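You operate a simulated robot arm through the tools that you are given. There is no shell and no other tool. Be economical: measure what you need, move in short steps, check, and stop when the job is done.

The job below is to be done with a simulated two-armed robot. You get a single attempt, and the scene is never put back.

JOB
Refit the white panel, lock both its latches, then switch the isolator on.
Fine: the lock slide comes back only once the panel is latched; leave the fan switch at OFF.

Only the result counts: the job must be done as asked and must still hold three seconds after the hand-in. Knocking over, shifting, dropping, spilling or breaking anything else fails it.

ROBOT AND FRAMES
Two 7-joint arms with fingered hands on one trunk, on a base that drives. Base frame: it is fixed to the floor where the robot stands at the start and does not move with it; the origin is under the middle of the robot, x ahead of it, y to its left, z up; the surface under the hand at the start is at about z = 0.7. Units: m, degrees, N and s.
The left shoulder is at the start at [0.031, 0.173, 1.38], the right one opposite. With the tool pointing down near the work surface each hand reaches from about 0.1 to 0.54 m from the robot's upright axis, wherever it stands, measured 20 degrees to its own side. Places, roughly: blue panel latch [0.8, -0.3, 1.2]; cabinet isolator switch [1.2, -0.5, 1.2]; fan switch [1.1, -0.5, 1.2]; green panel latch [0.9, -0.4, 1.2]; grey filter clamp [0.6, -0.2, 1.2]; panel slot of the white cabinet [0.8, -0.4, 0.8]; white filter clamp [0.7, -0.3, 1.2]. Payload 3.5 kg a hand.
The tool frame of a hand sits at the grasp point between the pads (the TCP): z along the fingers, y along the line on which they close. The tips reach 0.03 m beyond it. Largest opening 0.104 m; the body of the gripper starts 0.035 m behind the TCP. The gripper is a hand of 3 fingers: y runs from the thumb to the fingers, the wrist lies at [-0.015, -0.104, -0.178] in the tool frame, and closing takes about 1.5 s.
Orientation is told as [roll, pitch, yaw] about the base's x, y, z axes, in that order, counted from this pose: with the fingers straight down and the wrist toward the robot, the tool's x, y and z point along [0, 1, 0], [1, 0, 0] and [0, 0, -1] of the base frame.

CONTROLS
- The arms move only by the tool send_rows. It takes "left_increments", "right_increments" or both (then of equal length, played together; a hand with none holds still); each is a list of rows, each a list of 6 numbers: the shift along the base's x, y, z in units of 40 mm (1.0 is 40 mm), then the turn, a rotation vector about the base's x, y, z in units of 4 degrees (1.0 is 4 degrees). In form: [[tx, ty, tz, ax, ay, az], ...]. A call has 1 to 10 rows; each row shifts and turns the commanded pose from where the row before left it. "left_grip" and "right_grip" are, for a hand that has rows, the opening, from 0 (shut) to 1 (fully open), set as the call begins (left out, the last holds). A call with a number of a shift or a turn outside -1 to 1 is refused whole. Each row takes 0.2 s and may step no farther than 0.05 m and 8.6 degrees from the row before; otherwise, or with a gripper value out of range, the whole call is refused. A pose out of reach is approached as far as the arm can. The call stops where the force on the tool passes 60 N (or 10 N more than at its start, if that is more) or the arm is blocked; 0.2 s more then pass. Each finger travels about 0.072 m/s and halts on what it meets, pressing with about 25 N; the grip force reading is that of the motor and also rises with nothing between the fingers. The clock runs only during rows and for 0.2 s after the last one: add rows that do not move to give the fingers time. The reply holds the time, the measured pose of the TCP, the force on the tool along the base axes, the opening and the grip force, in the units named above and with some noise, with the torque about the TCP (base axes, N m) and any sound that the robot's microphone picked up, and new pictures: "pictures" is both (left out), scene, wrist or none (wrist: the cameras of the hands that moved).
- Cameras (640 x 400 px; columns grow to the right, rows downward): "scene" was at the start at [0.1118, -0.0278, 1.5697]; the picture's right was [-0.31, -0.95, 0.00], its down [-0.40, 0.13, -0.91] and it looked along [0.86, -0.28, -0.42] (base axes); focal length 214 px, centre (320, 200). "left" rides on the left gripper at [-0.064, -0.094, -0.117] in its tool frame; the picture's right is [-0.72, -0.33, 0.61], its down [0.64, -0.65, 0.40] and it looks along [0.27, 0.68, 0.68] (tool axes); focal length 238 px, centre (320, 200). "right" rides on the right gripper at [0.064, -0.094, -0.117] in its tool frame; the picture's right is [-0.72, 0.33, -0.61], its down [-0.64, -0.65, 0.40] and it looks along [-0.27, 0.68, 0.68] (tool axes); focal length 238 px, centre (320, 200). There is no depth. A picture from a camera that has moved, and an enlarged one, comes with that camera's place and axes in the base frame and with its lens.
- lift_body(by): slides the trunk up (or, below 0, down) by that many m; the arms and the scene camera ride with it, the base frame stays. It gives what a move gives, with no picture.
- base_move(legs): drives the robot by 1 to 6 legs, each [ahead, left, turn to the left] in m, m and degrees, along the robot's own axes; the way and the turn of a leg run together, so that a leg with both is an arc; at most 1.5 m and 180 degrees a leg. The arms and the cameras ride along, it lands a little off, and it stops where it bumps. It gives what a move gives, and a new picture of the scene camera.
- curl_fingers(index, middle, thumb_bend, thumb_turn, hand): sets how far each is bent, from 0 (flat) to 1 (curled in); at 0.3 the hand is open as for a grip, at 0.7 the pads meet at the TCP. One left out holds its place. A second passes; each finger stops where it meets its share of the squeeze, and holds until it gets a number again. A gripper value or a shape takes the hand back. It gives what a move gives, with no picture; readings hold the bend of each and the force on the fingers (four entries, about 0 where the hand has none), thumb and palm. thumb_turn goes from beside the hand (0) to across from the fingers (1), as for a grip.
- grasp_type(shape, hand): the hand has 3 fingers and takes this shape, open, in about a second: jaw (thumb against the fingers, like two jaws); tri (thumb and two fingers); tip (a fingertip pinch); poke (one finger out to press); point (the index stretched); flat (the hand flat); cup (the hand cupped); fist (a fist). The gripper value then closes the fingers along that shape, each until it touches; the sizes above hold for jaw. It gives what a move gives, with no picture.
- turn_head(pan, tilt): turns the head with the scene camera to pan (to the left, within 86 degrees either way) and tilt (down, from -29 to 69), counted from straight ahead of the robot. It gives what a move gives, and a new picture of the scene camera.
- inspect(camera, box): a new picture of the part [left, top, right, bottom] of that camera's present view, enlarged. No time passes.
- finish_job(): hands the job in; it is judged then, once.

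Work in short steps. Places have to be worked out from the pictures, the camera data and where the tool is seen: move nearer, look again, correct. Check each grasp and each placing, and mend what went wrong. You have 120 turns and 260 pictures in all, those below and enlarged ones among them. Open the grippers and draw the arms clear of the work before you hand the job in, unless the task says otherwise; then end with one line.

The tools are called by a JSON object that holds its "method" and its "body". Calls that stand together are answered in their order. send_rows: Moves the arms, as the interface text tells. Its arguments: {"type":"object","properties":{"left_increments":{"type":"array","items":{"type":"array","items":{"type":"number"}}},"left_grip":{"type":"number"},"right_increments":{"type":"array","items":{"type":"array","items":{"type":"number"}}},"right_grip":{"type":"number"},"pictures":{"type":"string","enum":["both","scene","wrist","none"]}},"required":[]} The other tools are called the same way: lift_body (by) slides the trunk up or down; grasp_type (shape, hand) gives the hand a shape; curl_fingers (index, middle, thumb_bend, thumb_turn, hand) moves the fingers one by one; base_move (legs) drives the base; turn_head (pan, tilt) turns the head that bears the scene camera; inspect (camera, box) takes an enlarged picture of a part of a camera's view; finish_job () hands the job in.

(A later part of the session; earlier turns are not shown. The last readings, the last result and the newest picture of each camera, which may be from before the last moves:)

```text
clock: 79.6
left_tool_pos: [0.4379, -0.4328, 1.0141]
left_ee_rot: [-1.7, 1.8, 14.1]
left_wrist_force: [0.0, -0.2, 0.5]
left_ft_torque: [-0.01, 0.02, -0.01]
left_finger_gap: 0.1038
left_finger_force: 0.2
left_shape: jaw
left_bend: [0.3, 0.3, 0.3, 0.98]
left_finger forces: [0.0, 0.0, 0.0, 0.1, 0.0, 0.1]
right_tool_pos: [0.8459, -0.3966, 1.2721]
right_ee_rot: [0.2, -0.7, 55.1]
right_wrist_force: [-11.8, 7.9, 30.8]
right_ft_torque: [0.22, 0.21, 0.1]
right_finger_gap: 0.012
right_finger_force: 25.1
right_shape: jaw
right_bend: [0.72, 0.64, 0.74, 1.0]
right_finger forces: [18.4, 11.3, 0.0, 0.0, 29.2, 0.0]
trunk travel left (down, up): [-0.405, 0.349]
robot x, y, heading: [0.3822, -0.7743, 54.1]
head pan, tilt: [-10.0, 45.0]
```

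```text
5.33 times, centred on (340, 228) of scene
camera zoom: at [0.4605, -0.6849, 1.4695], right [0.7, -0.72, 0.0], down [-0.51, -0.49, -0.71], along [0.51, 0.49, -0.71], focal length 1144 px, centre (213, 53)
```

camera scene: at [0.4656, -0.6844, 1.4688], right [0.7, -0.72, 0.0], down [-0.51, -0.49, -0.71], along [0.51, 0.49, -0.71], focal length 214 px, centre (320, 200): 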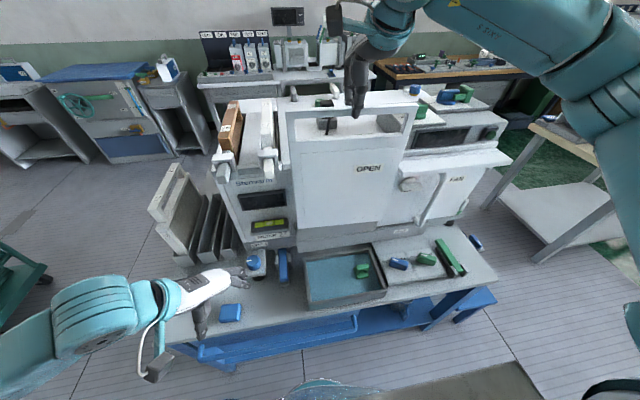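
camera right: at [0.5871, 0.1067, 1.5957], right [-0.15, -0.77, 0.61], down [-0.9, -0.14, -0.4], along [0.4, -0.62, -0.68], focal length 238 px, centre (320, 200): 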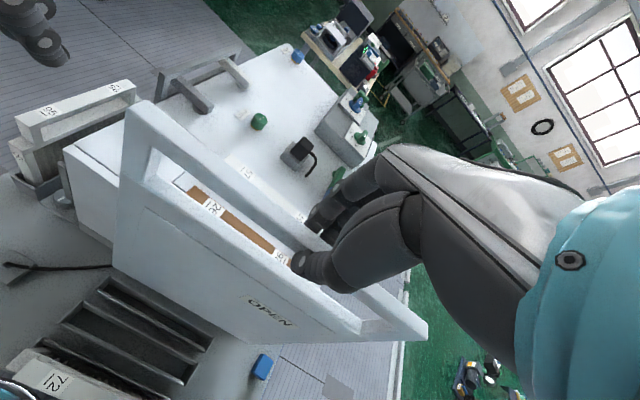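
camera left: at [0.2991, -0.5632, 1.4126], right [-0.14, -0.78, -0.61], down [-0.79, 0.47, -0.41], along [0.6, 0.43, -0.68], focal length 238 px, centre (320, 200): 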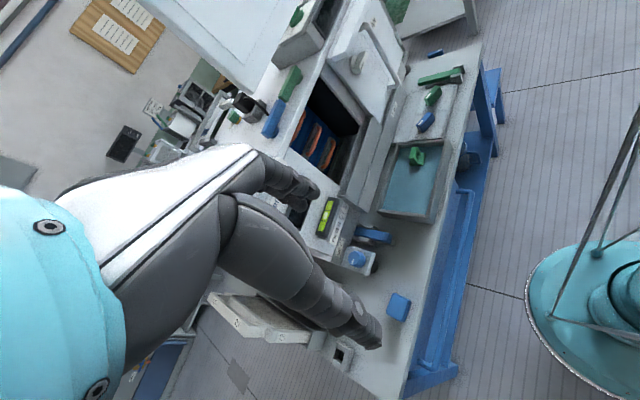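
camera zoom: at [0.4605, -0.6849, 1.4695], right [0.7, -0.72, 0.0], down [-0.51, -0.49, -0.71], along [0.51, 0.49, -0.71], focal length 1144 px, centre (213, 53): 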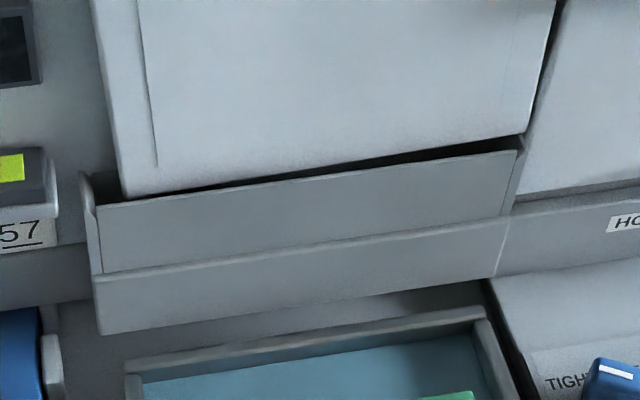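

The right bottom corner caught the right cheek (up 31 N, pushed left). I raise 25 mm and check how the panel sits in the grip.

{"method": "send_rows", "body": {"right_increments": [[0, 0, 0.3, 0, 0, 0], [0, 0, 0.3, 0, 0, 0], [0, 0, 0.1, 0, 0, 0], [0, 0, 0, 0, 0, 0]], "pictures": "none"}}

{"method": "inspect", "body": {"camera": "scene", "box": [280, 80, 440, 180]}}

{"method": "inspect", "body": {"camera": "scene", "box": [270, 165, 430, 265]}}

{"method": "inspect", "body": {"camera": "left", "box": [264, 10, 392, 160]}}

```text
clock: 80.6
left_tool_pos: [0.4417, -0.4331, 1.0129]
left_ee_rot: [-1.8, 1.9, 14.0]
left_wrist_force: [0.2, 0.1, 0.0]
left_ft_torque: [0.02, 0.01, 0.01]
left_finger_gap: 0.1039
left_finger_force: 0.0
left_shape: jaw
left_bend: [0.3, 0.3, 0.3, 0.98]
left_finger forces: [0.0, 0.1, 0.0, 0.0, 0.0, 0.0]
right_tool_pos: [0.8522, -0.3993, 1.2923]
right_ee_rot: [-0.1, 0.2, 54.7]
right_wrist_force: [0.0, 0.6, -4.3]
right_ft_torque: [0.0, -0.01, 0.0]
right_finger_gap: 0.0106
right_finger_force: 24.9
right_shape: jaw
right_bend: [0.72, 0.64, 0.74, 1.0]
right_finger forces: [16.2, 7.4, 0.0, 0.0, 23.5, 0.0]
trunk travel left (down, up): [-0.405, 0.349]
robot x, y, heading: [0.384, -0.773, 53.9]
head pan, tilt: [-10.0, 45.0]
```

```text
4.00 times, centred on (360, 130) of scene
camera zoom: at [0.4658, -0.6843, 1.4687], right [0.7, -0.72, 0.0], down [-0.51, -0.49, -0.71], along [0.51, 0.49, -0.71], focal length 858 px, centre (160, 480)
```

zoom: 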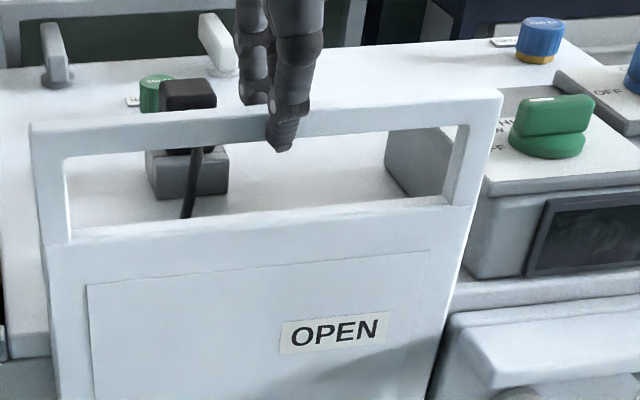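

```text
4.00 times, centred on (350, 215) of scene
camera zoom: at [0.4658, -0.6843, 1.4687], right [0.7, -0.72, 0.0], down [-0.51, -0.49, -0.71], along [0.51, 0.49, -0.71], focal length 858 px, centre (200, 140)
```

zoom: 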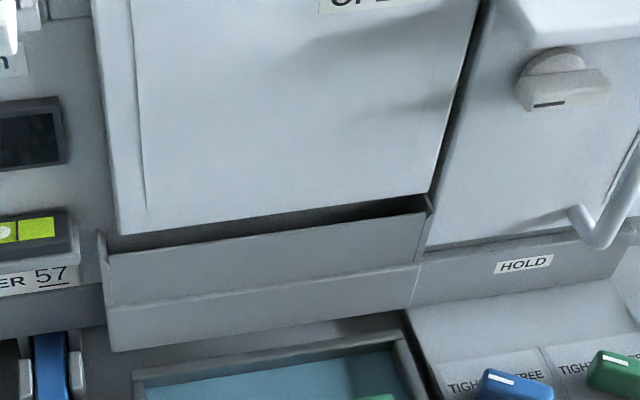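

```text
2.67 times, centred on (328, 85) of left
camera zoom: at [0.3699, -0.513, 1.1346], right [-0.16, -0.8, -0.58], down [-0.8, 0.45, -0.4], along [0.58, 0.4, -0.71], focal length 636 px, centre (299, 507)
```

zoom: 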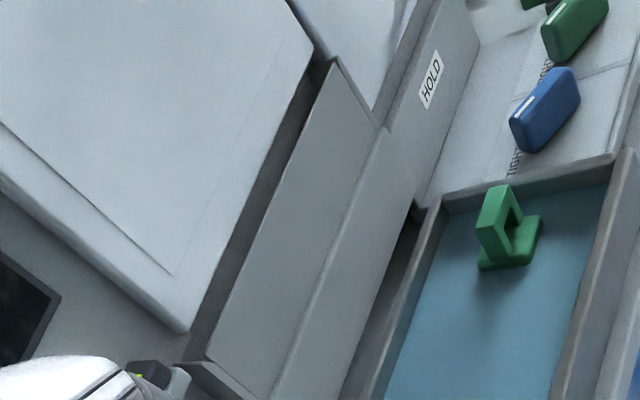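

The panel kept its hold but sits ~6 mm too far right. I shift left 6 mm and descend again.

{"method": "send_rows", "body": {"right_increments": [[-0.12, 0.088, 0, 0, 0, 0], [0, 0, -0.2, 0, 0, 0], [0, 0, -0.2, 0, 0, 0], [0, 0, -0.2, 0, 0, 0], [0, 0, -0.1, 0, 0, 0]], "pictures": "none"}}

{"method": "inspect", "body": {"camera": "left", "box": [264, 10, 392, 160]}}

{"method": "inspect", "body": {"camera": "scene", "box": [280, 190, 400, 265]}}

```text
clock: 81.8
left_tool_pos: [0.4406, -0.4333, 1.0135]
left_ee_rot: [-1.8, 1.9, 14.1]
left_wrist_force: [0.1, 0.0, -0.1]
left_ft_torque: [-0.02, 0.04, 0.03]
left_finger_gap: 0.1034
left_finger_force: 0.0
left_shape: jaw
left_bend: [0.3, 0.3, 0.3, 0.98]
left_finger forces: [0.1, 0.1, 0.1, 0.0, 0.1, 0.0]
right_tool_pos: [0.8468, -0.3951, 1.2659]
right_ee_rot: [0.0, 0.2, 54.7]
right_wrist_force: [0.1, 0.8, -5.7]
right_ft_torque: [0.01, 0.02, 0.0]
right_finger_gap: 0.0107
right_finger_force: 25.0
right_shape: jaw
right_bend: [0.72, 0.64, 0.74, 1.0]
right_finger forces: [16.0, 7.6, 0.0, 0.0, 23.5, 0.1]
trunk travel left (down, up): [-0.405, 0.349]
robot x, y, heading: [0.3859, -0.7728, 54.1]
head pan, tilt: [-10.0, 45.0]
```

```text
2.67 times, centred on (328, 85) of left
camera zoom: at [0.3696, -0.5131, 1.1347], right [-0.16, -0.8, -0.58], down [-0.8, 0.45, -0.4], along [0.58, 0.4, -0.71], focal length 636 px, centre (299, 507)
```

zoom: 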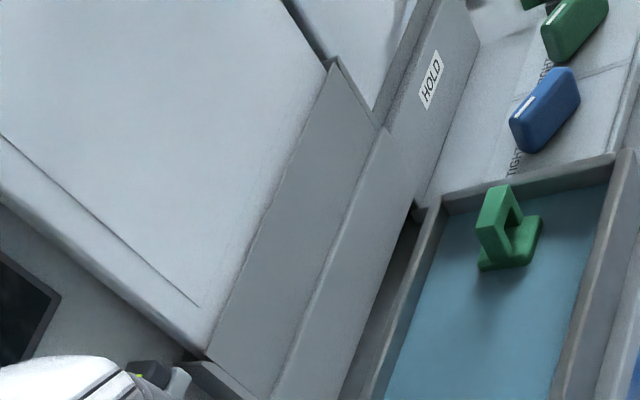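

```text
5.33 times, centred on (340, 228) of scene
camera zoom: at [0.4655, -0.6844, 1.4688], right [0.7, -0.72, 0.0], down [-0.51, -0.49, -0.71], along [0.51, 0.49, -0.71], focal length 1144 px, centre (213, 53)
```

zoom: 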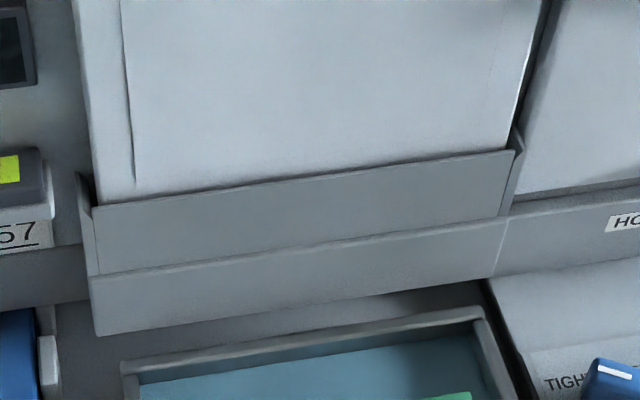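

The panel is inside the channel with no contact force. I keep lowering in small steps.

{"method": "send_rows", "body": {"right_increments": [[0, 0, -0.25, 0, 0, 0], [0, 0, -0.25, 0, 0, 0], [0, 0, -0.25, 0, 0, 0], [0, 0, -0.25, 0, 0, 0], [0, 0, -0.25, 0, 0, 0]]}}

```text
clock: 83.0
left_tool_pos: [0.4414, -0.434, 1.0126]
left_ee_rot: [-1.8, 2.0, 14.0]
left_wrist_force: [0.4, 0.3, -0.4]
left_ft_torque: [0.02, 0.02, 0.01]
left_finger_gap: 0.1035
left_finger_force: 0.1
left_shape: jaw
left_bend: [0.3, 0.3, 0.3, 0.98]
left_finger forces: [0.1, 0.0, 0.0, 0.0, 0.0, 0.0]
right_tool_pos: [0.8483, -0.3956, 1.2158]
right_ee_rot: [0.0, 0.1, 54.8]
right_wrist_force: [-0.9, 0.7, -5.5]
right_ft_torque: [0.02, -0.03, -0.01]
right_finger_gap: 0.0108
right_finger_force: 25.2
right_shape: jaw
right_bend: [0.72, 0.64, 0.74, 1.0]
right_finger forces: [15.9, 7.5, 0.0, 0.1, 23.5, 0.0]
trunk travel left (down, up): [-0.405, 0.349]
robot x, y, heading: [0.3837, -0.7705, 54.2]
head pan, tilt: [-10.0, 45.0]
camera scene: at [0.4657, -0.6844, 1.4687], right [0.7, -0.72, 0.0], down [-0.51, -0.49, -0.71], along [0.51, 0.49, -0.71], focal length 214 px, centre (320, 200)
camera right: at [0.7426, -0.4345, 1.3312], right [0.78, -0.15, 0.61], down [0.15, -0.9, -0.4], along [0.61, 0.4, -0.68], focal length 238 px, centre (320, 200)
```

scene: 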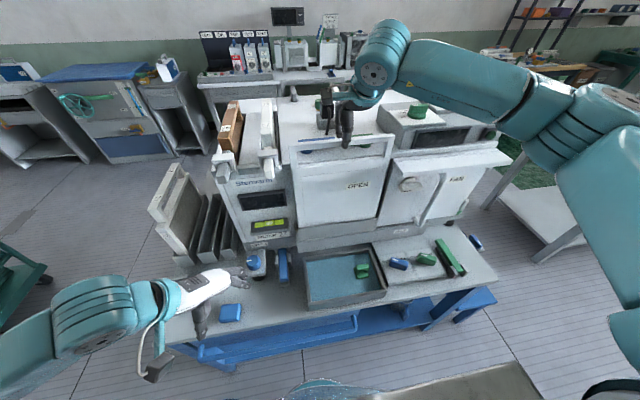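
right: 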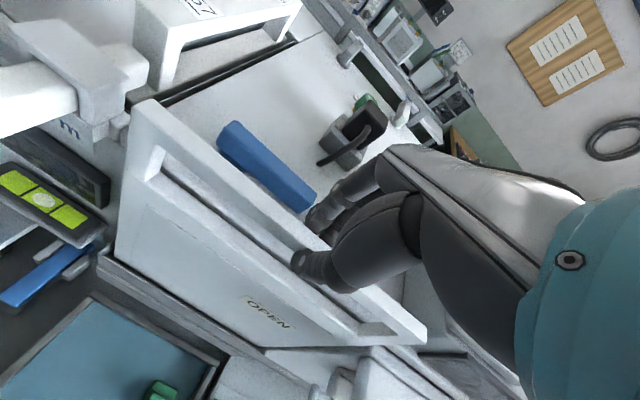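

Fingers will clear the levers by a centimetre or so. Continue down 32 mm.

{"method": "send_rows", "body": {"right_increments": [[0, 0, -0.2, 0, 0, 0], [0, 0, -0.2, 0, 0, 0], [0, 0, -0.2, 0, 0, 0], [0, 0, -0.2, 0, 0, 0]]}}

```text
clock: 84.0
left_tool_pos: [0.4424, -0.4303, 1.0115]
left_ee_rot: [-1.9, 2.2, 14.2]
left_wrist_force: [-0.3, -0.6, 0.0]
left_ft_torque: [-0.07, 0.02, -0.03]
left_finger_gap: 0.1038
left_finger_force: 0.1
left_shape: jaw
left_bend: [0.3, 0.3, 0.3, 0.98]
left_finger forces: [0.0, 0.1, 0.1, 0.0, 0.0, 0.0]
right_tool_pos: [0.8469, -0.3932, 1.1784]
right_ee_rot: [-0.2, 0.9, 54.9]
right_wrist_force: [-0.4, -0.6, -1.9]
right_ft_torque: [-0.01, 0.01, 0.02]
right_finger_gap: 0.0096
right_finger_force: 25.0
right_shape: jaw
right_bend: [0.73, 0.73, 0.79, 1.0]
right_finger forces: [0.0, 0.0, 0.0, 0.0, 2.4, 0.0]
trunk travel left (down, up): [-0.405, 0.349]
robot x, y, heading: [0.3864, -0.7731, 54.1]
head pan, tilt: [-10.0, 45.0]
camera scene: at [0.4675, -0.6814, 1.4678], right [0.7, -0.72, 0.0], down [-0.51, -0.49, -0.71], along [0.51, 0.49, -0.71], focal length 214 px, centre (320, 200)
camera right: at [0.7426, -0.4315, 1.2953], right [0.78, -0.14, 0.61], down [0.15, -0.91, -0.39], along [0.61, 0.4, -0.69], focal length 238 px, centre (320, 200)
```

scene: 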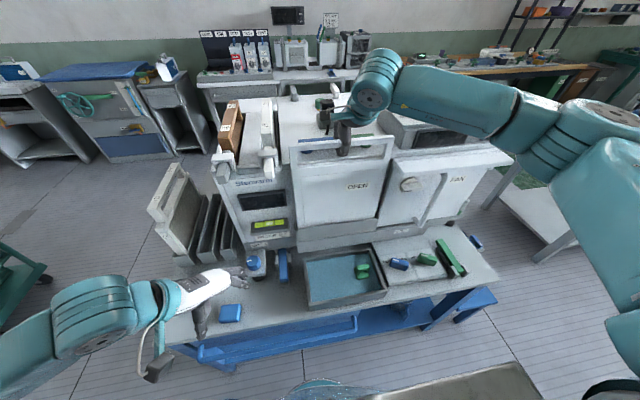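
right: 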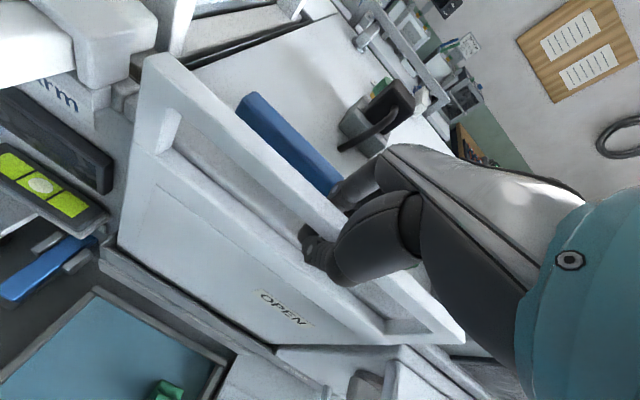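

The bar slid up in the fingers: the panel has bottomed. I check the seating.

{"method": "inspect", "body": {"camera": "scene", "box": [270, 110, 430, 210]}}

{"method": "inspect", "body": {"camera": "right", "box": [100, 30, 480, 370]}}

{"method": "inspect", "body": {"camera": "left", "box": [160, 0, 416, 160]}}

```text
4.00 times, centred on (350, 160) of scene
camera zoom: at [0.4675, -0.6814, 1.4678], right [0.7, -0.72, 0.0], down [-0.51, -0.49, -0.71], along [0.51, 0.49, -0.71], focal length 858 px, centre (200, 360)
```

zoom: 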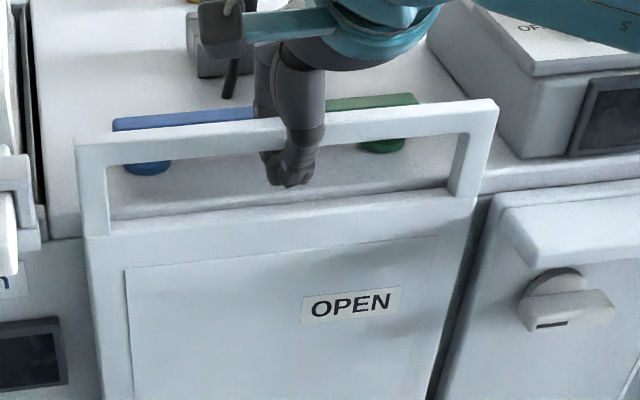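

```text
1.18 times, centred on (290, 200) of right
camera zoom: at [0.7426, -0.4315, 1.2953], right [0.78, -0.14, 0.61], down [0.15, -0.91, -0.39], along [0.61, 0.4, -0.69], focal length 280 px, centre (355, 200)
```

zoom: 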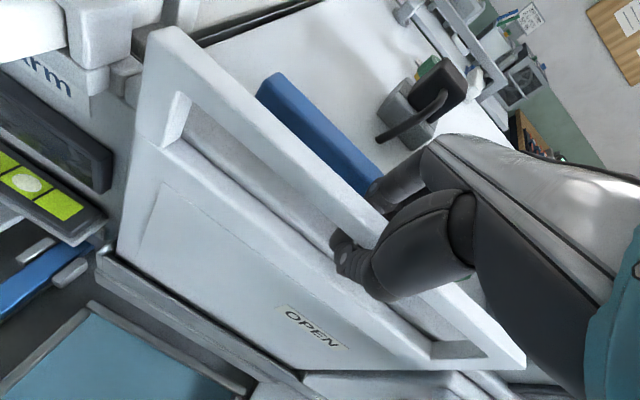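

```text
2.50 times, centred on (288, 80) of left
camera zoom: at [0.3711, -0.5108, 1.1334], right [-0.16, -0.8, -0.58], down [-0.8, 0.45, -0.4], along [0.58, 0.4, -0.71], focal length 596 px, centre (400, 500)
```

zoom: 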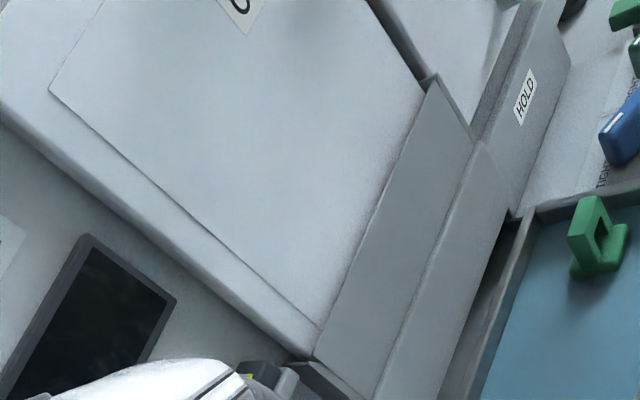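

The panel stands level in the channel (top z≈1.20, bottom ≈0.82), and the latch arms lie at the height of its hand-hole. I open the fingers only slightly and withdraw upward.

{"method": "send_rows", "body": {"right_increments": [[0, 0, 0, 0, 0, 0], [0, 0, 0, 0, 0, 0], [0, 0, 0, 0, 0, 0], [0, 0, 0, 0, 0, 0]], "right_grip": 0.38}}

```text
clock: 85.0
left_tool_pos: [0.4416, -0.4323, 1.0136]
left_ee_rot: [-1.8, 1.9, 13.9]
left_wrist_force: [0.5, 1.2, -0.8]
left_ft_torque: [0.0, 0.01, -0.02]
left_finger_gap: 0.1035
left_finger_force: 0.1
left_shape: jaw
left_bend: [0.3, 0.3, 0.3, 0.98]
left_finger forces: [0.0, 0.0, 0.0, 0.1, 0.0, 0.0]
right_tool_pos: [0.8472, -0.3949, 1.185]
right_ee_rot: [0.1, 0.0, 54.8]
right_wrist_force: [-0.1, 0.1, -0.6]
right_ft_torque: [0.03, 0.0, 0.01]
right_finger_gap: 0.0392
right_finger_force: 0.0
right_shape: jaw
right_bend: [0.74, 0.5, 0.73, 1.0]
right_finger forces: [0.0, 0.0, 0.0, 0.1, 0.0, 0.0]
trunk travel left (down, up): [-0.405, 0.349]
robot x, y, heading: [0.3857, -0.7718, 54.3]
head pan, tilt: [-10.0, 45.0]
camera scene: at [0.4651, -0.6848, 1.4688], right [0.7, -0.72, 0.0], down [-0.51, -0.49, -0.71], along [0.51, 0.49, -0.71], focal length 214 px, centre (320, 200)
camera right: at [0.7415, -0.4343, 1.3005], right [0.78, -0.15, 0.61], down [0.15, -0.9, -0.4], along [0.61, 0.4, -0.68], focal length 238 px, centre (320, 200)
```

scene: 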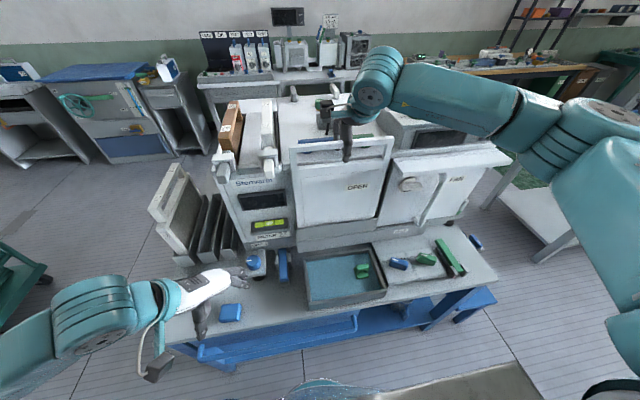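
right: 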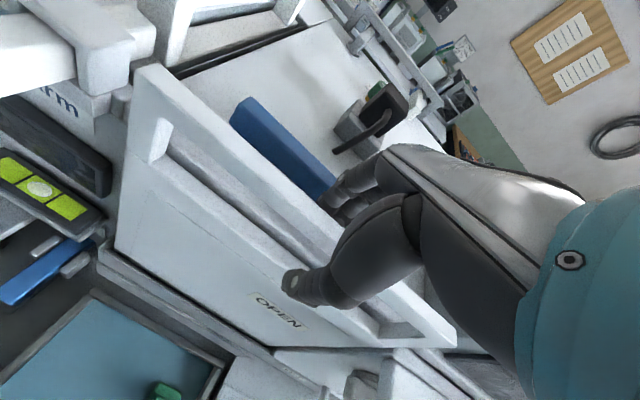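

The index still reads 0.74 bent while the middle opened; I look closer before lifting.

{"method": "inspect", "body": {"camera": "right", "box": [240, 130, 440, 330]}}

{"method": "inspect", "body": {"camera": "scene", "box": [300, 100, 396, 160]}}

```text
2.00 times, centred on (340, 230) of right
camera zoom: at [0.7415, -0.4343, 1.3005], right [0.78, -0.15, 0.61], down [0.15, -0.9, -0.4], along [0.61, 0.4, -0.68], focal length 477 px, centre (280, 140)
```

zoom: 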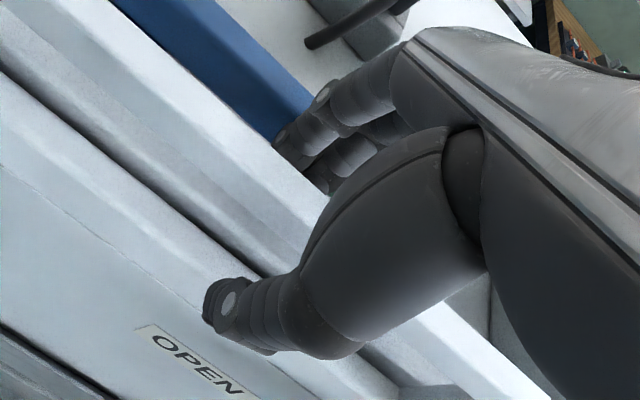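

```text
6.67 times, centred on (348, 130) of scene
camera zoom: at [0.4651, -0.6848, 1.4688], right [0.7, -0.72, 0.0], down [-0.51, -0.49, -0.71], along [0.51, 0.49, -0.71], focal length 1430 px, centre (133, 667)
```

zoom: 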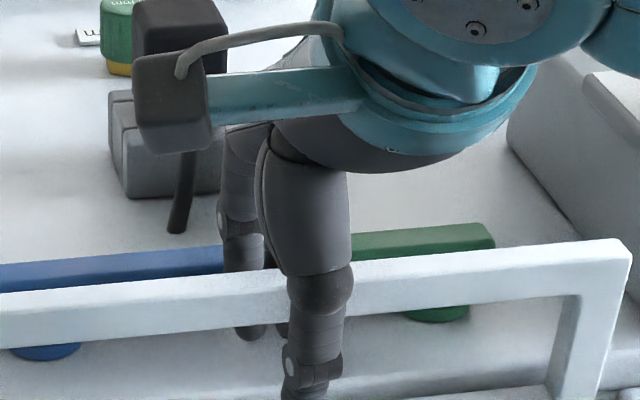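

Both fingers are behind the bar, thumb in front. I lift slowly and watch the force.

{"method": "send_rows", "body": {"right_increments": [[0, 0, 0.2, 0, 0, 0], [0, 0, 0.2, 0, 0, 0], [0, 0, 0.2, 0, 0, 0]]}}

```text
clock: 85.8
left_tool_pos: [0.4411, -0.434, 1.013]
left_ee_rot: [-1.8, 2.0, 14.0]
left_wrist_force: [0.1, -0.9, -0.6]
left_ft_torque: [0.0, -0.01, -0.02]
left_finger_gap: 0.1036
left_finger_force: 0.0
left_shape: jaw
left_bend: [0.3, 0.3, 0.3, 0.98]
left_finger forces: [0.1, 0.0, 0.0, 0.0, 0.0, 0.0]
right_tool_pos: [0.8481, -0.3956, 1.2079]
right_ee_rot: [0.0, 0.0, 54.8]
right_wrist_force: [0.5, 0.6, -0.1]
right_ft_torque: [-0.01, 0.03, 0.03]
right_finger_gap: 0.0393
right_finger_force: 0.1
right_shape: jaw
right_bend: [0.74, 0.5, 0.73, 1.0]
right_finger forces: [0.0, 0.1, 0.0, 0.1, 0.0, 0.1]
trunk travel left (down, up): [-0.405, 0.349]
robot x, y, heading: [0.38, -0.7746, 54.2]
head pan, tilt: [-10.0, 45.0]
camera scene: at [0.465, -0.6847, 1.4688], right [0.7, -0.72, 0.0], down [-0.51, -0.49, -0.71], along [0.51, 0.49, -0.71], focal length 214 px, centre (320, 200)
camera right: at [0.7414, -0.4345, 1.3252], right [0.78, -0.15, 0.61], down [0.15, -0.9, -0.4], along [0.61, 0.4, -0.68], focal length 238 px, centre (320, 200)
```

scene: 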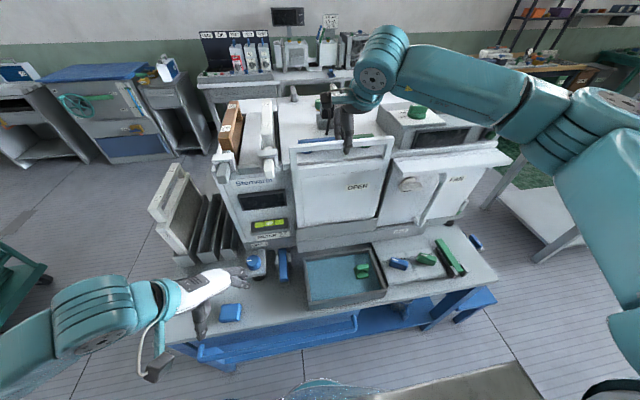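
right: 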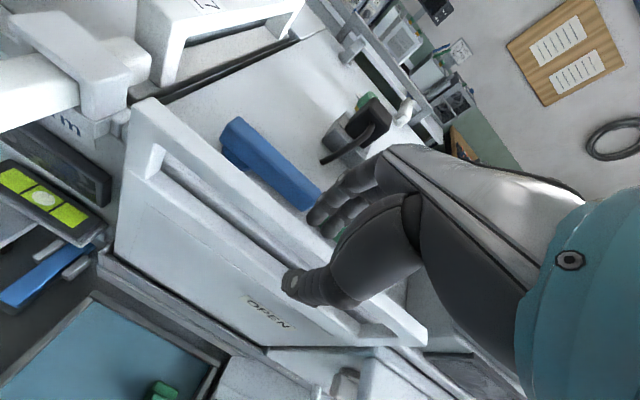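

The panel stays put. I lift the hand clear and then look at the fit.

{"method": "send_rows", "body": {"right_increments": [[0, 0, 0.5, 0, 0, 0], [0, 0, 0.9, 0, 0, 0], [0, 0, 0.9, 0, 0, 0], [0, 0, 0.9, 0, 0, 0], [-0.3, -0.4, 0.5, 0, 0, 0]], "right_grip": 0.38}}

{"method": "inspect", "body": {"camera": "scene", "box": [260, 100, 420, 200]}}

{"method": "inspect", "body": {"camera": "right", "box": [100, 80, 400, 280]}}

```text
clock: 87.0
left_tool_pos: [0.442, -0.4344, 1.0114]
left_ee_rot: [-1.8, 2.0, 14.0]
left_wrist_force: [1.2, -0.3, 0.3]
left_ft_torque: [-0.02, -0.03, -0.02]
left_finger_gap: 0.1038
left_finger_force: 0.0
left_shape: jaw
left_bend: [0.3, 0.3, 0.3, 0.98]
left_finger forces: [0.0, 0.1, 0.0, 0.0, 0.0, 0.1]
right_tool_pos: [0.835, -0.4113, 1.3566]
right_ee_rot: [0.0, 0.1, 54.9]
right_wrist_force: [0.2, -0.5, 0.3]
right_ft_torque: [0.0, -0.02, 0.0]
right_finger_gap: 0.0391
right_finger_force: 0.0
right_shape: jaw
right_bend: [0.74, 0.5, 0.73, 1.0]
right_finger forces: [0.0, 0.1, 0.0, 0.0, 0.1, 0.1]
trunk travel left (down, up): [-0.405, 0.349]
robot x, y, heading: [0.3844, -0.7735, 54.0]
head pan, tilt: [-10.0, 45.0]
camera scene: at [0.4649, -0.6855, 1.4689], right [0.7, -0.72, 0.0], down [-0.51, -0.49, -0.71], along [0.51, 0.49, -0.71], focal length 214 px, centre (320, 200)
camera right: at [0.7288, -0.4515, 1.4729], right [0.78, -0.15, 0.61], down [0.15, -0.9, -0.4], along [0.61, 0.4, -0.68], focal length 238 px, centre (320, 200)
```

scene: 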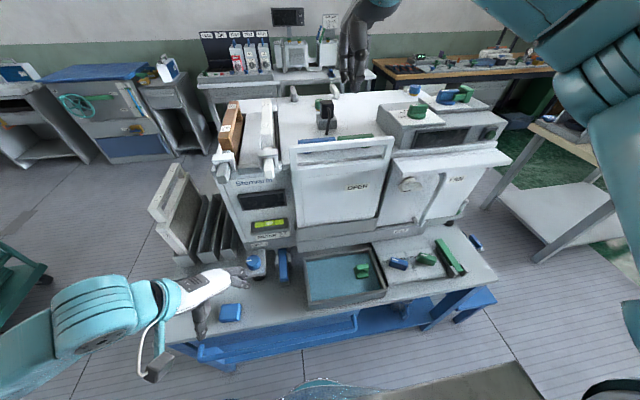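
right: 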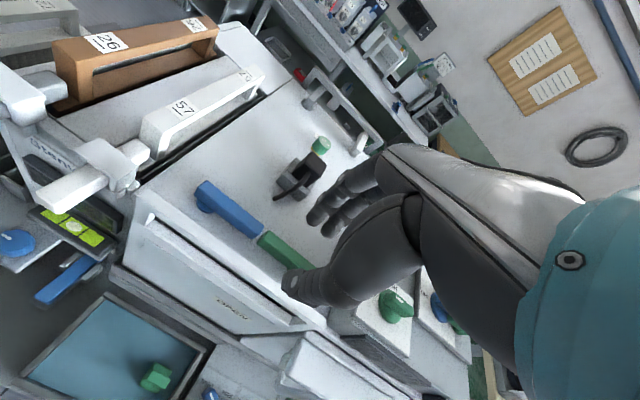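

```text
4.00 times, centred on (340, 150) of scene
camera zoom: at [0.4649, -0.6855, 1.4689], right [0.7, -0.72, 0.0], down [-0.51, -0.49, -0.71], along [0.51, 0.49, -0.71], focal length 858 px, centre (240, 400)
```

zoom: 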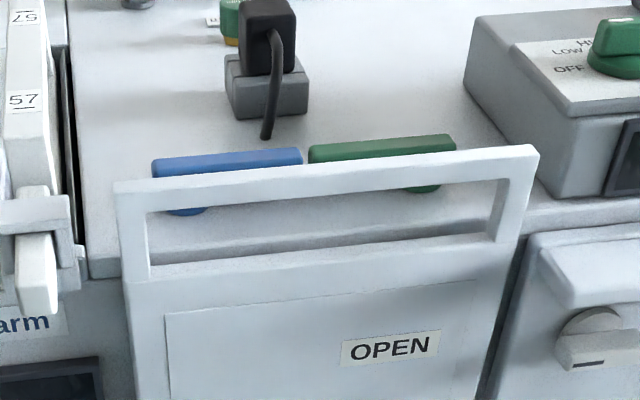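

```text
2.00 times, centred on (250, 180) of right
camera zoom: at [0.7288, -0.4515, 1.4729], right [0.78, -0.15, 0.61], down [0.15, -0.9, -0.4], along [0.61, 0.4, -0.68], focal length 477 px, centre (460, 240)
```

zoom: 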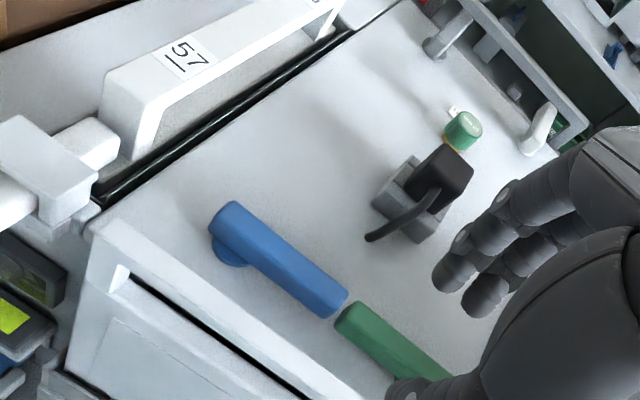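

The panel stands upright in the slot. The blue and green arms must swing 90° outward through its hand-hole. I shape the right hand to poke and check where its tip lies.

{"method": "grasp_type", "body": {"shape": "poke", "hand": "right"}}

{"method": "inspect", "body": {"camera": "right", "box": [0, 0, 640, 400]}}

{"method": "inspect", "body": {"camera": "scene", "box": [260, 0, 440, 120]}}

```text
clock: 87.9
left_tool_pos: [0.441, -0.4339, 1.0137]
left_ee_rot: [-1.8, 1.9, 14.0]
left_wrist_force: [-1.0, 0.0, 0.3]
left_ft_torque: [-0.01, -0.03, 0.02]
left_finger_gap: 0.1039
left_finger_force: 0.1
left_shape: jaw
left_bend: [0.3, 0.3, 0.3, 0.98]
left_finger forces: [0.0, 0.1, 0.1, 0.0, 0.0, 0.0]
right_tool_pos: [0.8363, -0.4122, 1.3553]
right_ee_rot: [0.0, 0.0, 54.8]
right_wrist_force: [-0.4, 0.0, 0.3]
right_ft_torque: [-0.03, 0.0, 0.06]
right_finger_gap: 0.0
right_finger_force: 0.0
right_shape: poke
right_bend: [0.7, 0.7, 1.0, 1.0]
right_finger forces: [0.0, 0.1, 0.0, 0.1, 0.0, 0.0]
trunk travel left (down, up): [-0.405, 0.349]
robot x, y, heading: [0.3816, -0.7749, 53.9]
head pan, tilt: [-10.0, 45.0]
```

```text
1.00 times, centred on (320, 200) of right (not enlarged: the box is as wide or as high as the picture)
camera zoom: at [0.7294, -0.4505, 1.4723], right [0.78, -0.15, 0.61], down [0.15, -0.9, -0.4], along [0.61, 0.4, -0.68], focal length 238 px, centre (320, 200)
```

zoom: 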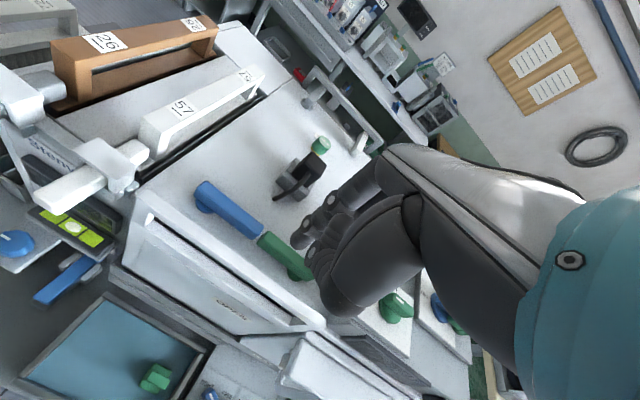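

```text
3.33 times, centred on (350, 60) of scene
camera zoom: at [0.4651, -0.6848, 1.4688], right [0.7, -0.72, 0.0], down [-0.51, -0.49, -0.71], along [0.51, 0.49, -0.71], focal length 715 px, centre (220, 667)
```

zoom: 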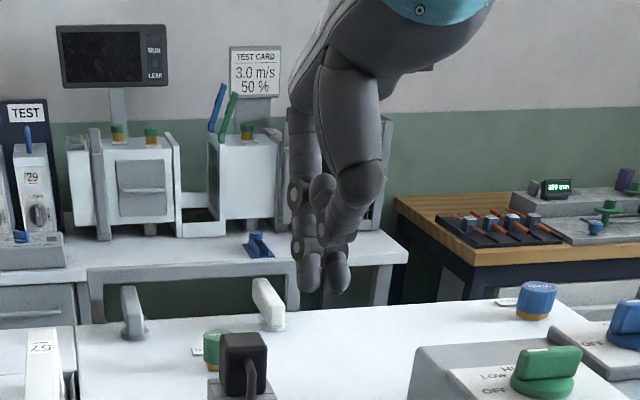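

Poke keeps two fingers out; I curl the middle finger and thumb away to leave just the index at the TCP.

{"method": "curl_fingers", "body": {"hand": "right", "index": 0.6, "middle": 1.0, "thumb_bend": 1.0, "thumb_turn": 0.0}}

{"method": "inspect", "body": {"camera": "right", "box": [200, 100, 520, 340]}}

{"method": "inspect", "body": {"camera": "scene", "box": [290, 0, 410, 90]}}

```text
clock: 88.9
left_tool_pos: [0.4404, -0.4337, 1.0129]
left_ee_rot: [-1.8, 2.0, 13.9]
left_wrist_force: [-0.6, 0.3, -0.3]
left_ft_torque: [-0.01, -0.02, 0.0]
left_finger_gap: 0.1038
left_finger_force: 0.0
left_shape: jaw
left_bend: [0.3, 0.3, 0.3, 0.98]
left_finger forces: [0.1, 0.1, 0.0, 0.0, 0.1, 0.0]
right_tool_pos: [0.8359, -0.4112, 1.3568]
right_ee_rot: [0.1, 0.0, 54.8]
right_wrist_force: [0.8, -0.6, 0.3]
right_ft_torque: [0.01, 0.02, 0.01]
right_finger_gap: 0.058
right_finger_force: 0.0
right_shape: fingers
right_bend: [0.6, 1.0, 1.0, 0.0]
right_finger forces: [0.0, 0.0, 0.1, 0.0, 0.0, 0.0]
trunk travel left (down, up): [-0.405, 0.349]
robot x, y, heading: [0.3854, -0.7717, 54.0]
head pan, tilt: [-10.0, 45.0]
```

```text
1.67 times, centred on (360, 220) of right
camera zoom: at [0.7294, -0.4506, 1.4725], right [0.78, -0.15, 0.61], down [0.15, -0.9, -0.4], along [0.61, 0.4, -0.68], focal length 397 px, centre (253, 167)
```

zoom: 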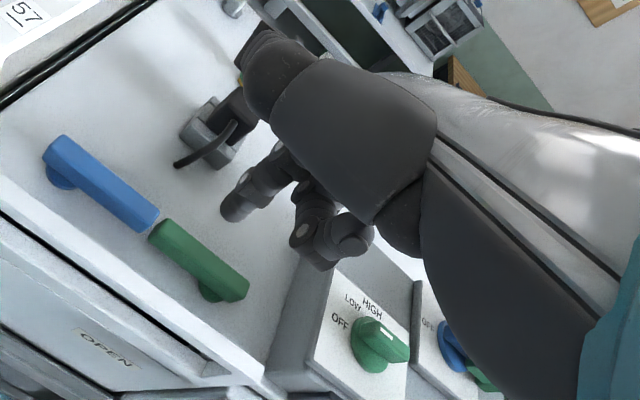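

```text
4.44 times, centred on (350, 45) of scene
camera zoom: at [0.4651, -0.6847, 1.4688], right [0.7, -0.72, 0.0], down [-0.51, -0.49, -0.71], along [0.51, 0.49, -0.71], focal length 953 px, centre (187, 889)
```

zoom: 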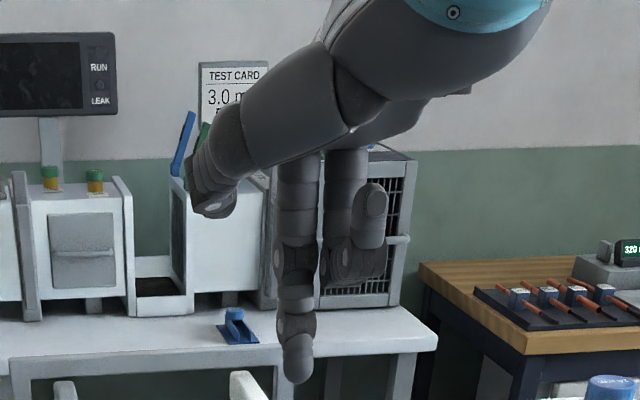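

Index tip sits ≈12 mm left, 8 mm ahead and ~27 mm below the TCP. Blue lever pivot estimated at (0.819, −0.293), top z≈1.165. I move the finger above the spot behind the blue arm.

{"method": "send_rows", "body": {"right_increments": [[0.3, 0.68, -0.3, 0, 0, 0], [0.3, 0.68, -0.5, 0, 0, 0], [0.3, 0.68, -0.7, 0, 0, 0], [0.28, 0.66, -0.9, 0, 0, 0], [0, 0, -0.25, 0, 0, 0]]}}

{"method": "inspect", "body": {"camera": "scene", "box": [270, 90, 398, 170]}}

{"method": "inspect", "body": {"camera": "right", "box": [160, 100, 420, 300]}}

```text
clock: 90.1
left_tool_pos: [0.4415, -0.4354, 1.013]
left_ee_rot: [-1.7, 1.9, 14.0]
left_wrist_force: [0.2, 0.3, 0.3]
left_ft_torque: [-0.03, 0.01, 0.0]
left_finger_gap: 0.1036
left_finger_force: 0.0
left_shape: jaw
left_bend: [0.3, 0.3, 0.3, 0.98]
left_finger forces: [0.0, 0.1, 0.0, 0.0, 0.0, 0.1]
right_tool_pos: [0.8819, -0.3054, 1.2498]
right_ee_rot: [0.0, 0.0, 54.8]
right_wrist_force: [-0.4, 0.6, -1.0]
right_ft_torque: [-0.01, 0.02, -0.02]
right_finger_gap: 0.0579
right_finger_force: 0.0
right_shape: fingers
right_bend: [0.6, 1.0, 1.0, 0.0]
right_finger forces: [0.0, 0.0, 0.0, 0.0, 0.0, 0.1]
trunk travel left (down, up): [-0.405, 0.349]
robot x, y, heading: [0.3837, -0.7712, 54.3]
head pan, tilt: [-10.0, 45.0]
camera scene: at [0.4652, -0.6854, 1.4689], right [0.7, -0.72, 0.0], down [-0.51, -0.49, -0.71], along [0.51, 0.49, -0.71], focal length 214 px, centre (320, 200)
camera right: at [0.776, -0.344, 1.3661], right [0.78, -0.15, 0.61], down [0.15, -0.9, -0.4], along [0.61, 0.4, -0.68], focal length 238 px, centre (320, 200)
```

scene: 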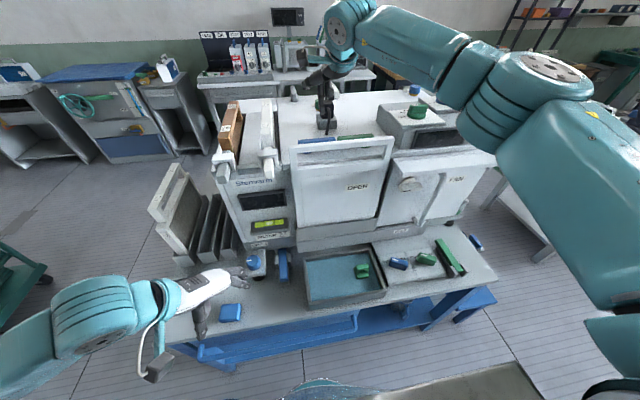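
right: 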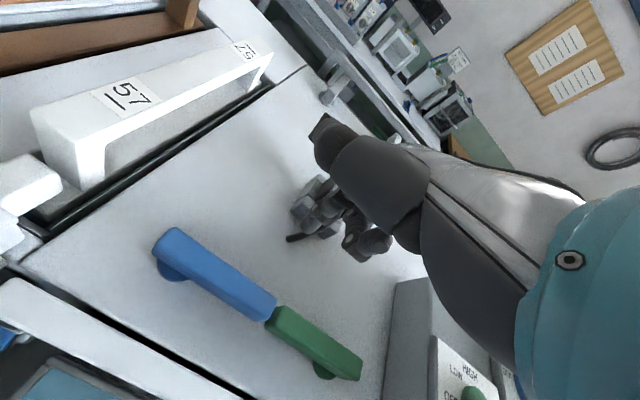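

```text
5.00 times, centred on (334, 130) of scene
camera zoom: at [0.4652, -0.6854, 1.4689], right [0.7, -0.72, 0.0], down [-0.51, -0.49, -0.71], along [0.51, 0.49, -0.71], focal length 1072 px, centre (250, 550)
```

zoom: 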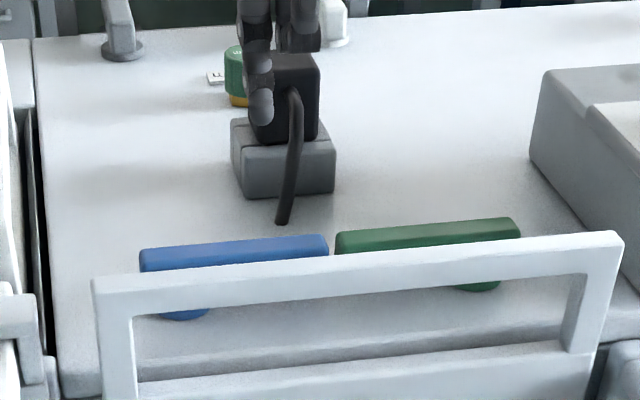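

```text
2.00 times, centred on (290, 200) of right
camera zoom: at [0.776, -0.344, 1.3661], right [0.78, -0.15, 0.61], down [0.15, -0.9, -0.4], along [0.61, 0.4, -0.68], focal length 477 px, centre (380, 200)
```

zoom: 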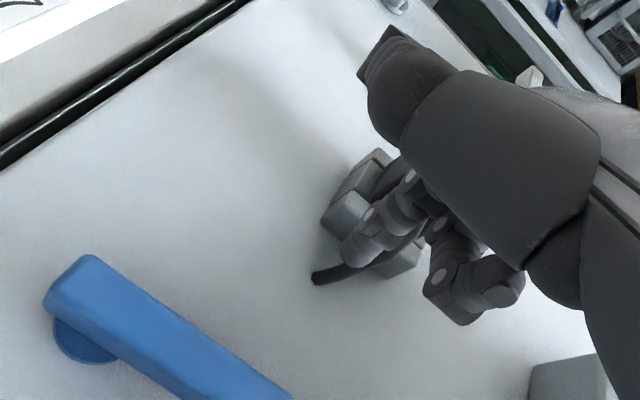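

The finger will land behind the blue arm, clear of the plug's cord. I descend to tip z≈1.16.

{"method": "send_rows", "body": {"right_increments": [[0, 0, -0.5, 0, 0, 0], [0, 0, -0.5, 0, 0, 0], [0, 0, -0.5, 0, 0, 0]]}}

{"method": "inspect", "body": {"camera": "scene", "box": [270, 90, 398, 170]}}

{"method": "inspect", "body": {"camera": "right", "box": [160, 150, 420, 350]}}

```text
clock: 90.9
left_tool_pos: [0.4414, -0.4328, 1.0129]
left_ee_rot: [-1.8, 2.1, 14.0]
left_wrist_force: [0.1, -0.4, -0.4]
left_ft_torque: [0.01, -0.01, -0.01]
left_finger_gap: 0.1038
left_finger_force: 0.0
left_shape: jaw
left_bend: [0.3, 0.3, 0.3, 0.98]
left_finger forces: [0.0, 0.0, 0.0, 0.0, 0.1, 0.0]
right_tool_pos: [0.8823, -0.3034, 1.1901]
right_ee_rot: [-0.1, 0.0, 54.9]
right_wrist_force: [-0.4, 0.7, 0.5]
right_ft_torque: [-0.01, 0.02, 0.01]
right_finger_gap: 0.0578
right_finger_force: 0.1
right_shape: fingers
right_bend: [0.6, 1.0, 1.0, 0.0]
right_finger forces: [0.1, 0.1, 0.0, 0.1, 0.0, 0.0]
trunk travel left (down, up): [-0.405, 0.349]
robot x, y, heading: [0.3849, -0.7714, 54.2]
head pan, tilt: [-10.0, 45.0]
camera scene: at [0.4654, -0.6846, 1.4688], right [0.7, -0.72, 0.0], down [-0.51, -0.49, -0.71], along [0.51, 0.49, -0.71], focal length 214 px, centre (320, 200)
camera right: at [0.7766, -0.3439, 1.3058], right [0.78, -0.15, 0.61], down [0.15, -0.9, -0.4], along [0.61, 0.4, -0.68], focal length 238 px, centre (320, 200)
```

scene: 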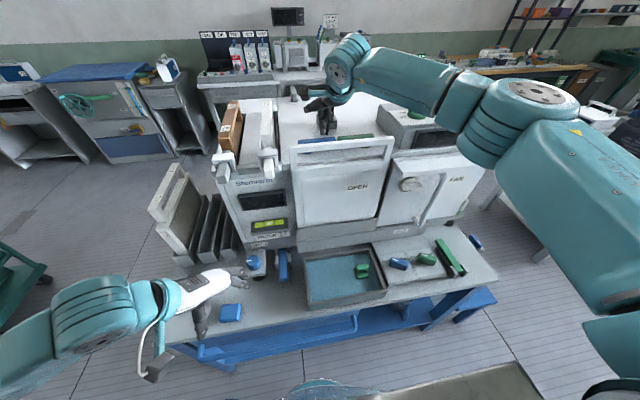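
right: 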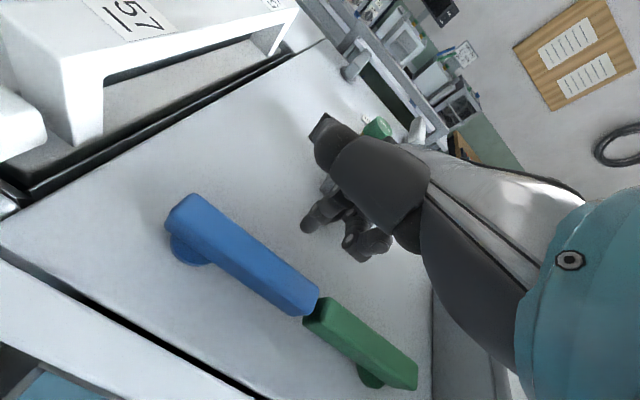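

```text
5.00 times, centred on (334, 130) of scene
camera zoom: at [0.4654, -0.6846, 1.4688], right [0.7, -0.72, 0.0], down [-0.51, -0.49, -0.71], along [0.51, 0.49, -0.71], focal length 1072 px, centre (250, 550)
```

zoom: 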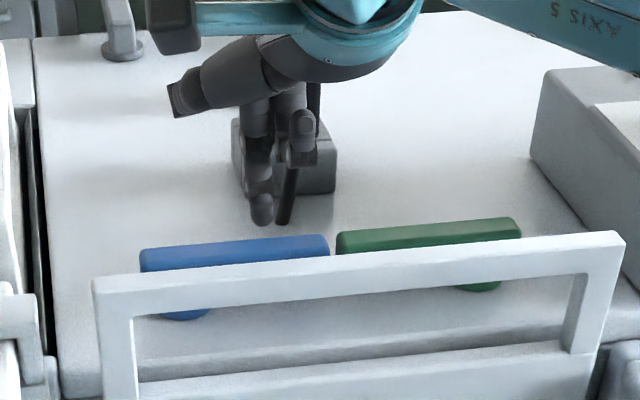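

```text
2.00 times, centred on (290, 250) of right
camera zoom: at [0.7766, -0.3439, 1.3058], right [0.78, -0.15, 0.61], down [0.15, -0.9, -0.4], along [0.61, 0.4, -0.68], focal length 477 px, centre (380, 100)
```

zoom: 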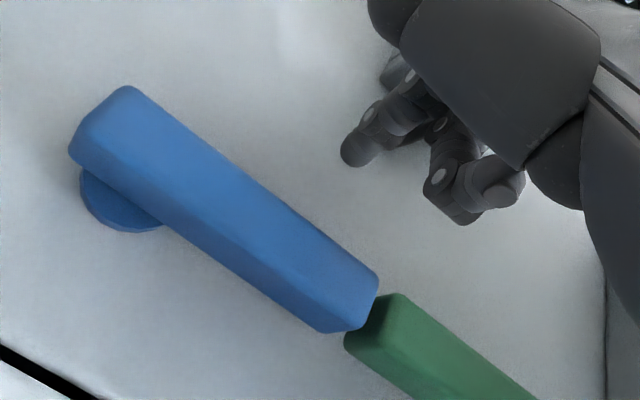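

The tip is behind the arm. I lower 8 mm more and push forward along the first part of the arc.

{"method": "send_rows", "body": {"right_increments": [[0, 0, -0.2, 0, 0, 0], [-0.275, -0.2475, 0, 0, 0, 0], [-0.133, -0.244, 0, 0, 0, 0], [-0.142, -0.256, 0, 0, 0, 0]], "pictures": "wrist"}}

{"method": "inspect", "body": {"camera": "scene", "box": [270, 90, 398, 170]}}

```text
clock: 91.9
left_tool_pos: [0.4403, -0.4341, 1.0125]
left_ee_rot: [-1.9, 2.0, 14.0]
left_wrist_force: [0.7, 0.7, 0.3]
left_ft_torque: [0.01, 0.0, 0.0]
left_finger_gap: 0.1038
left_finger_force: 0.1
left_shape: jaw
left_bend: [0.3, 0.3, 0.3, 0.98]
left_finger forces: [0.1, 0.0, 0.1, 0.0, 0.0, 0.0]
right_tool_pos: [0.8603, -0.3329, 1.1821]
right_ee_rot: [0.0, 0.0, 54.8]
right_wrist_force: [0.4, 0.4, -0.8]
right_ft_torque: [0.02, 0.0, -0.01]
right_finger_gap: 0.0578
right_finger_force: 0.1
right_shape: fingers
right_bend: [0.59, 1.0, 1.0, 0.0]
right_finger forces: [0.8, 0.1, 0.1, 0.0, 0.1, 0.0]
trunk travel left (down, up): [-0.405, 0.349]
robot x, y, heading: [0.3885, -0.7727, 53.9]
head pan, tilt: [-10.0, 45.0]
camera right: at [0.7543, -0.372, 1.2982], right [0.78, -0.15, 0.61], down [0.15, -0.9, -0.4], along [0.61, 0.4, -0.68], focal length 238 px, centre (320, 200)
```

right: 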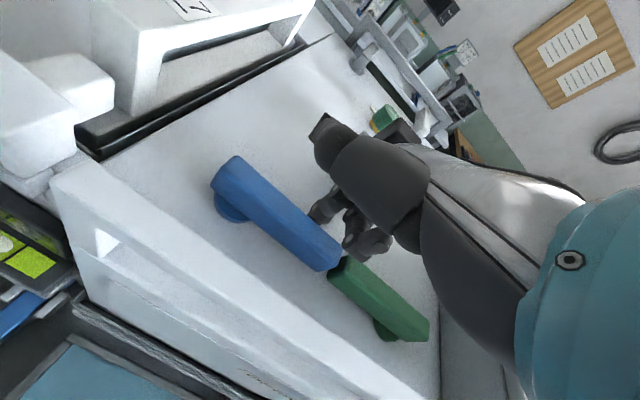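

```text
5.00 times, centred on (334, 130) of scene
camera zoom: at [0.4652, -0.685, 1.4688], right [0.7, -0.72, 0.0], down [-0.51, -0.49, -0.71], along [0.51, 0.49, -0.71], focal length 1072 px, centre (250, 550)
```

zoom: 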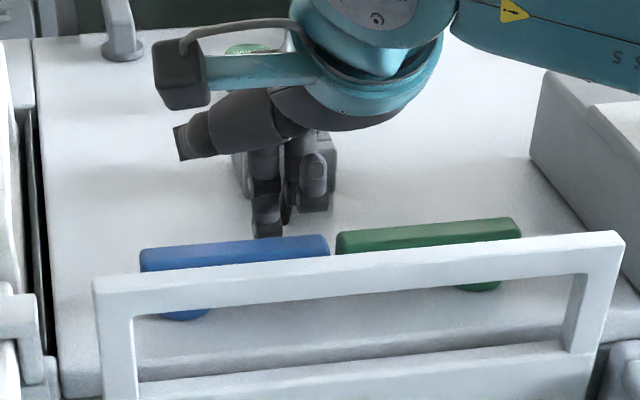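

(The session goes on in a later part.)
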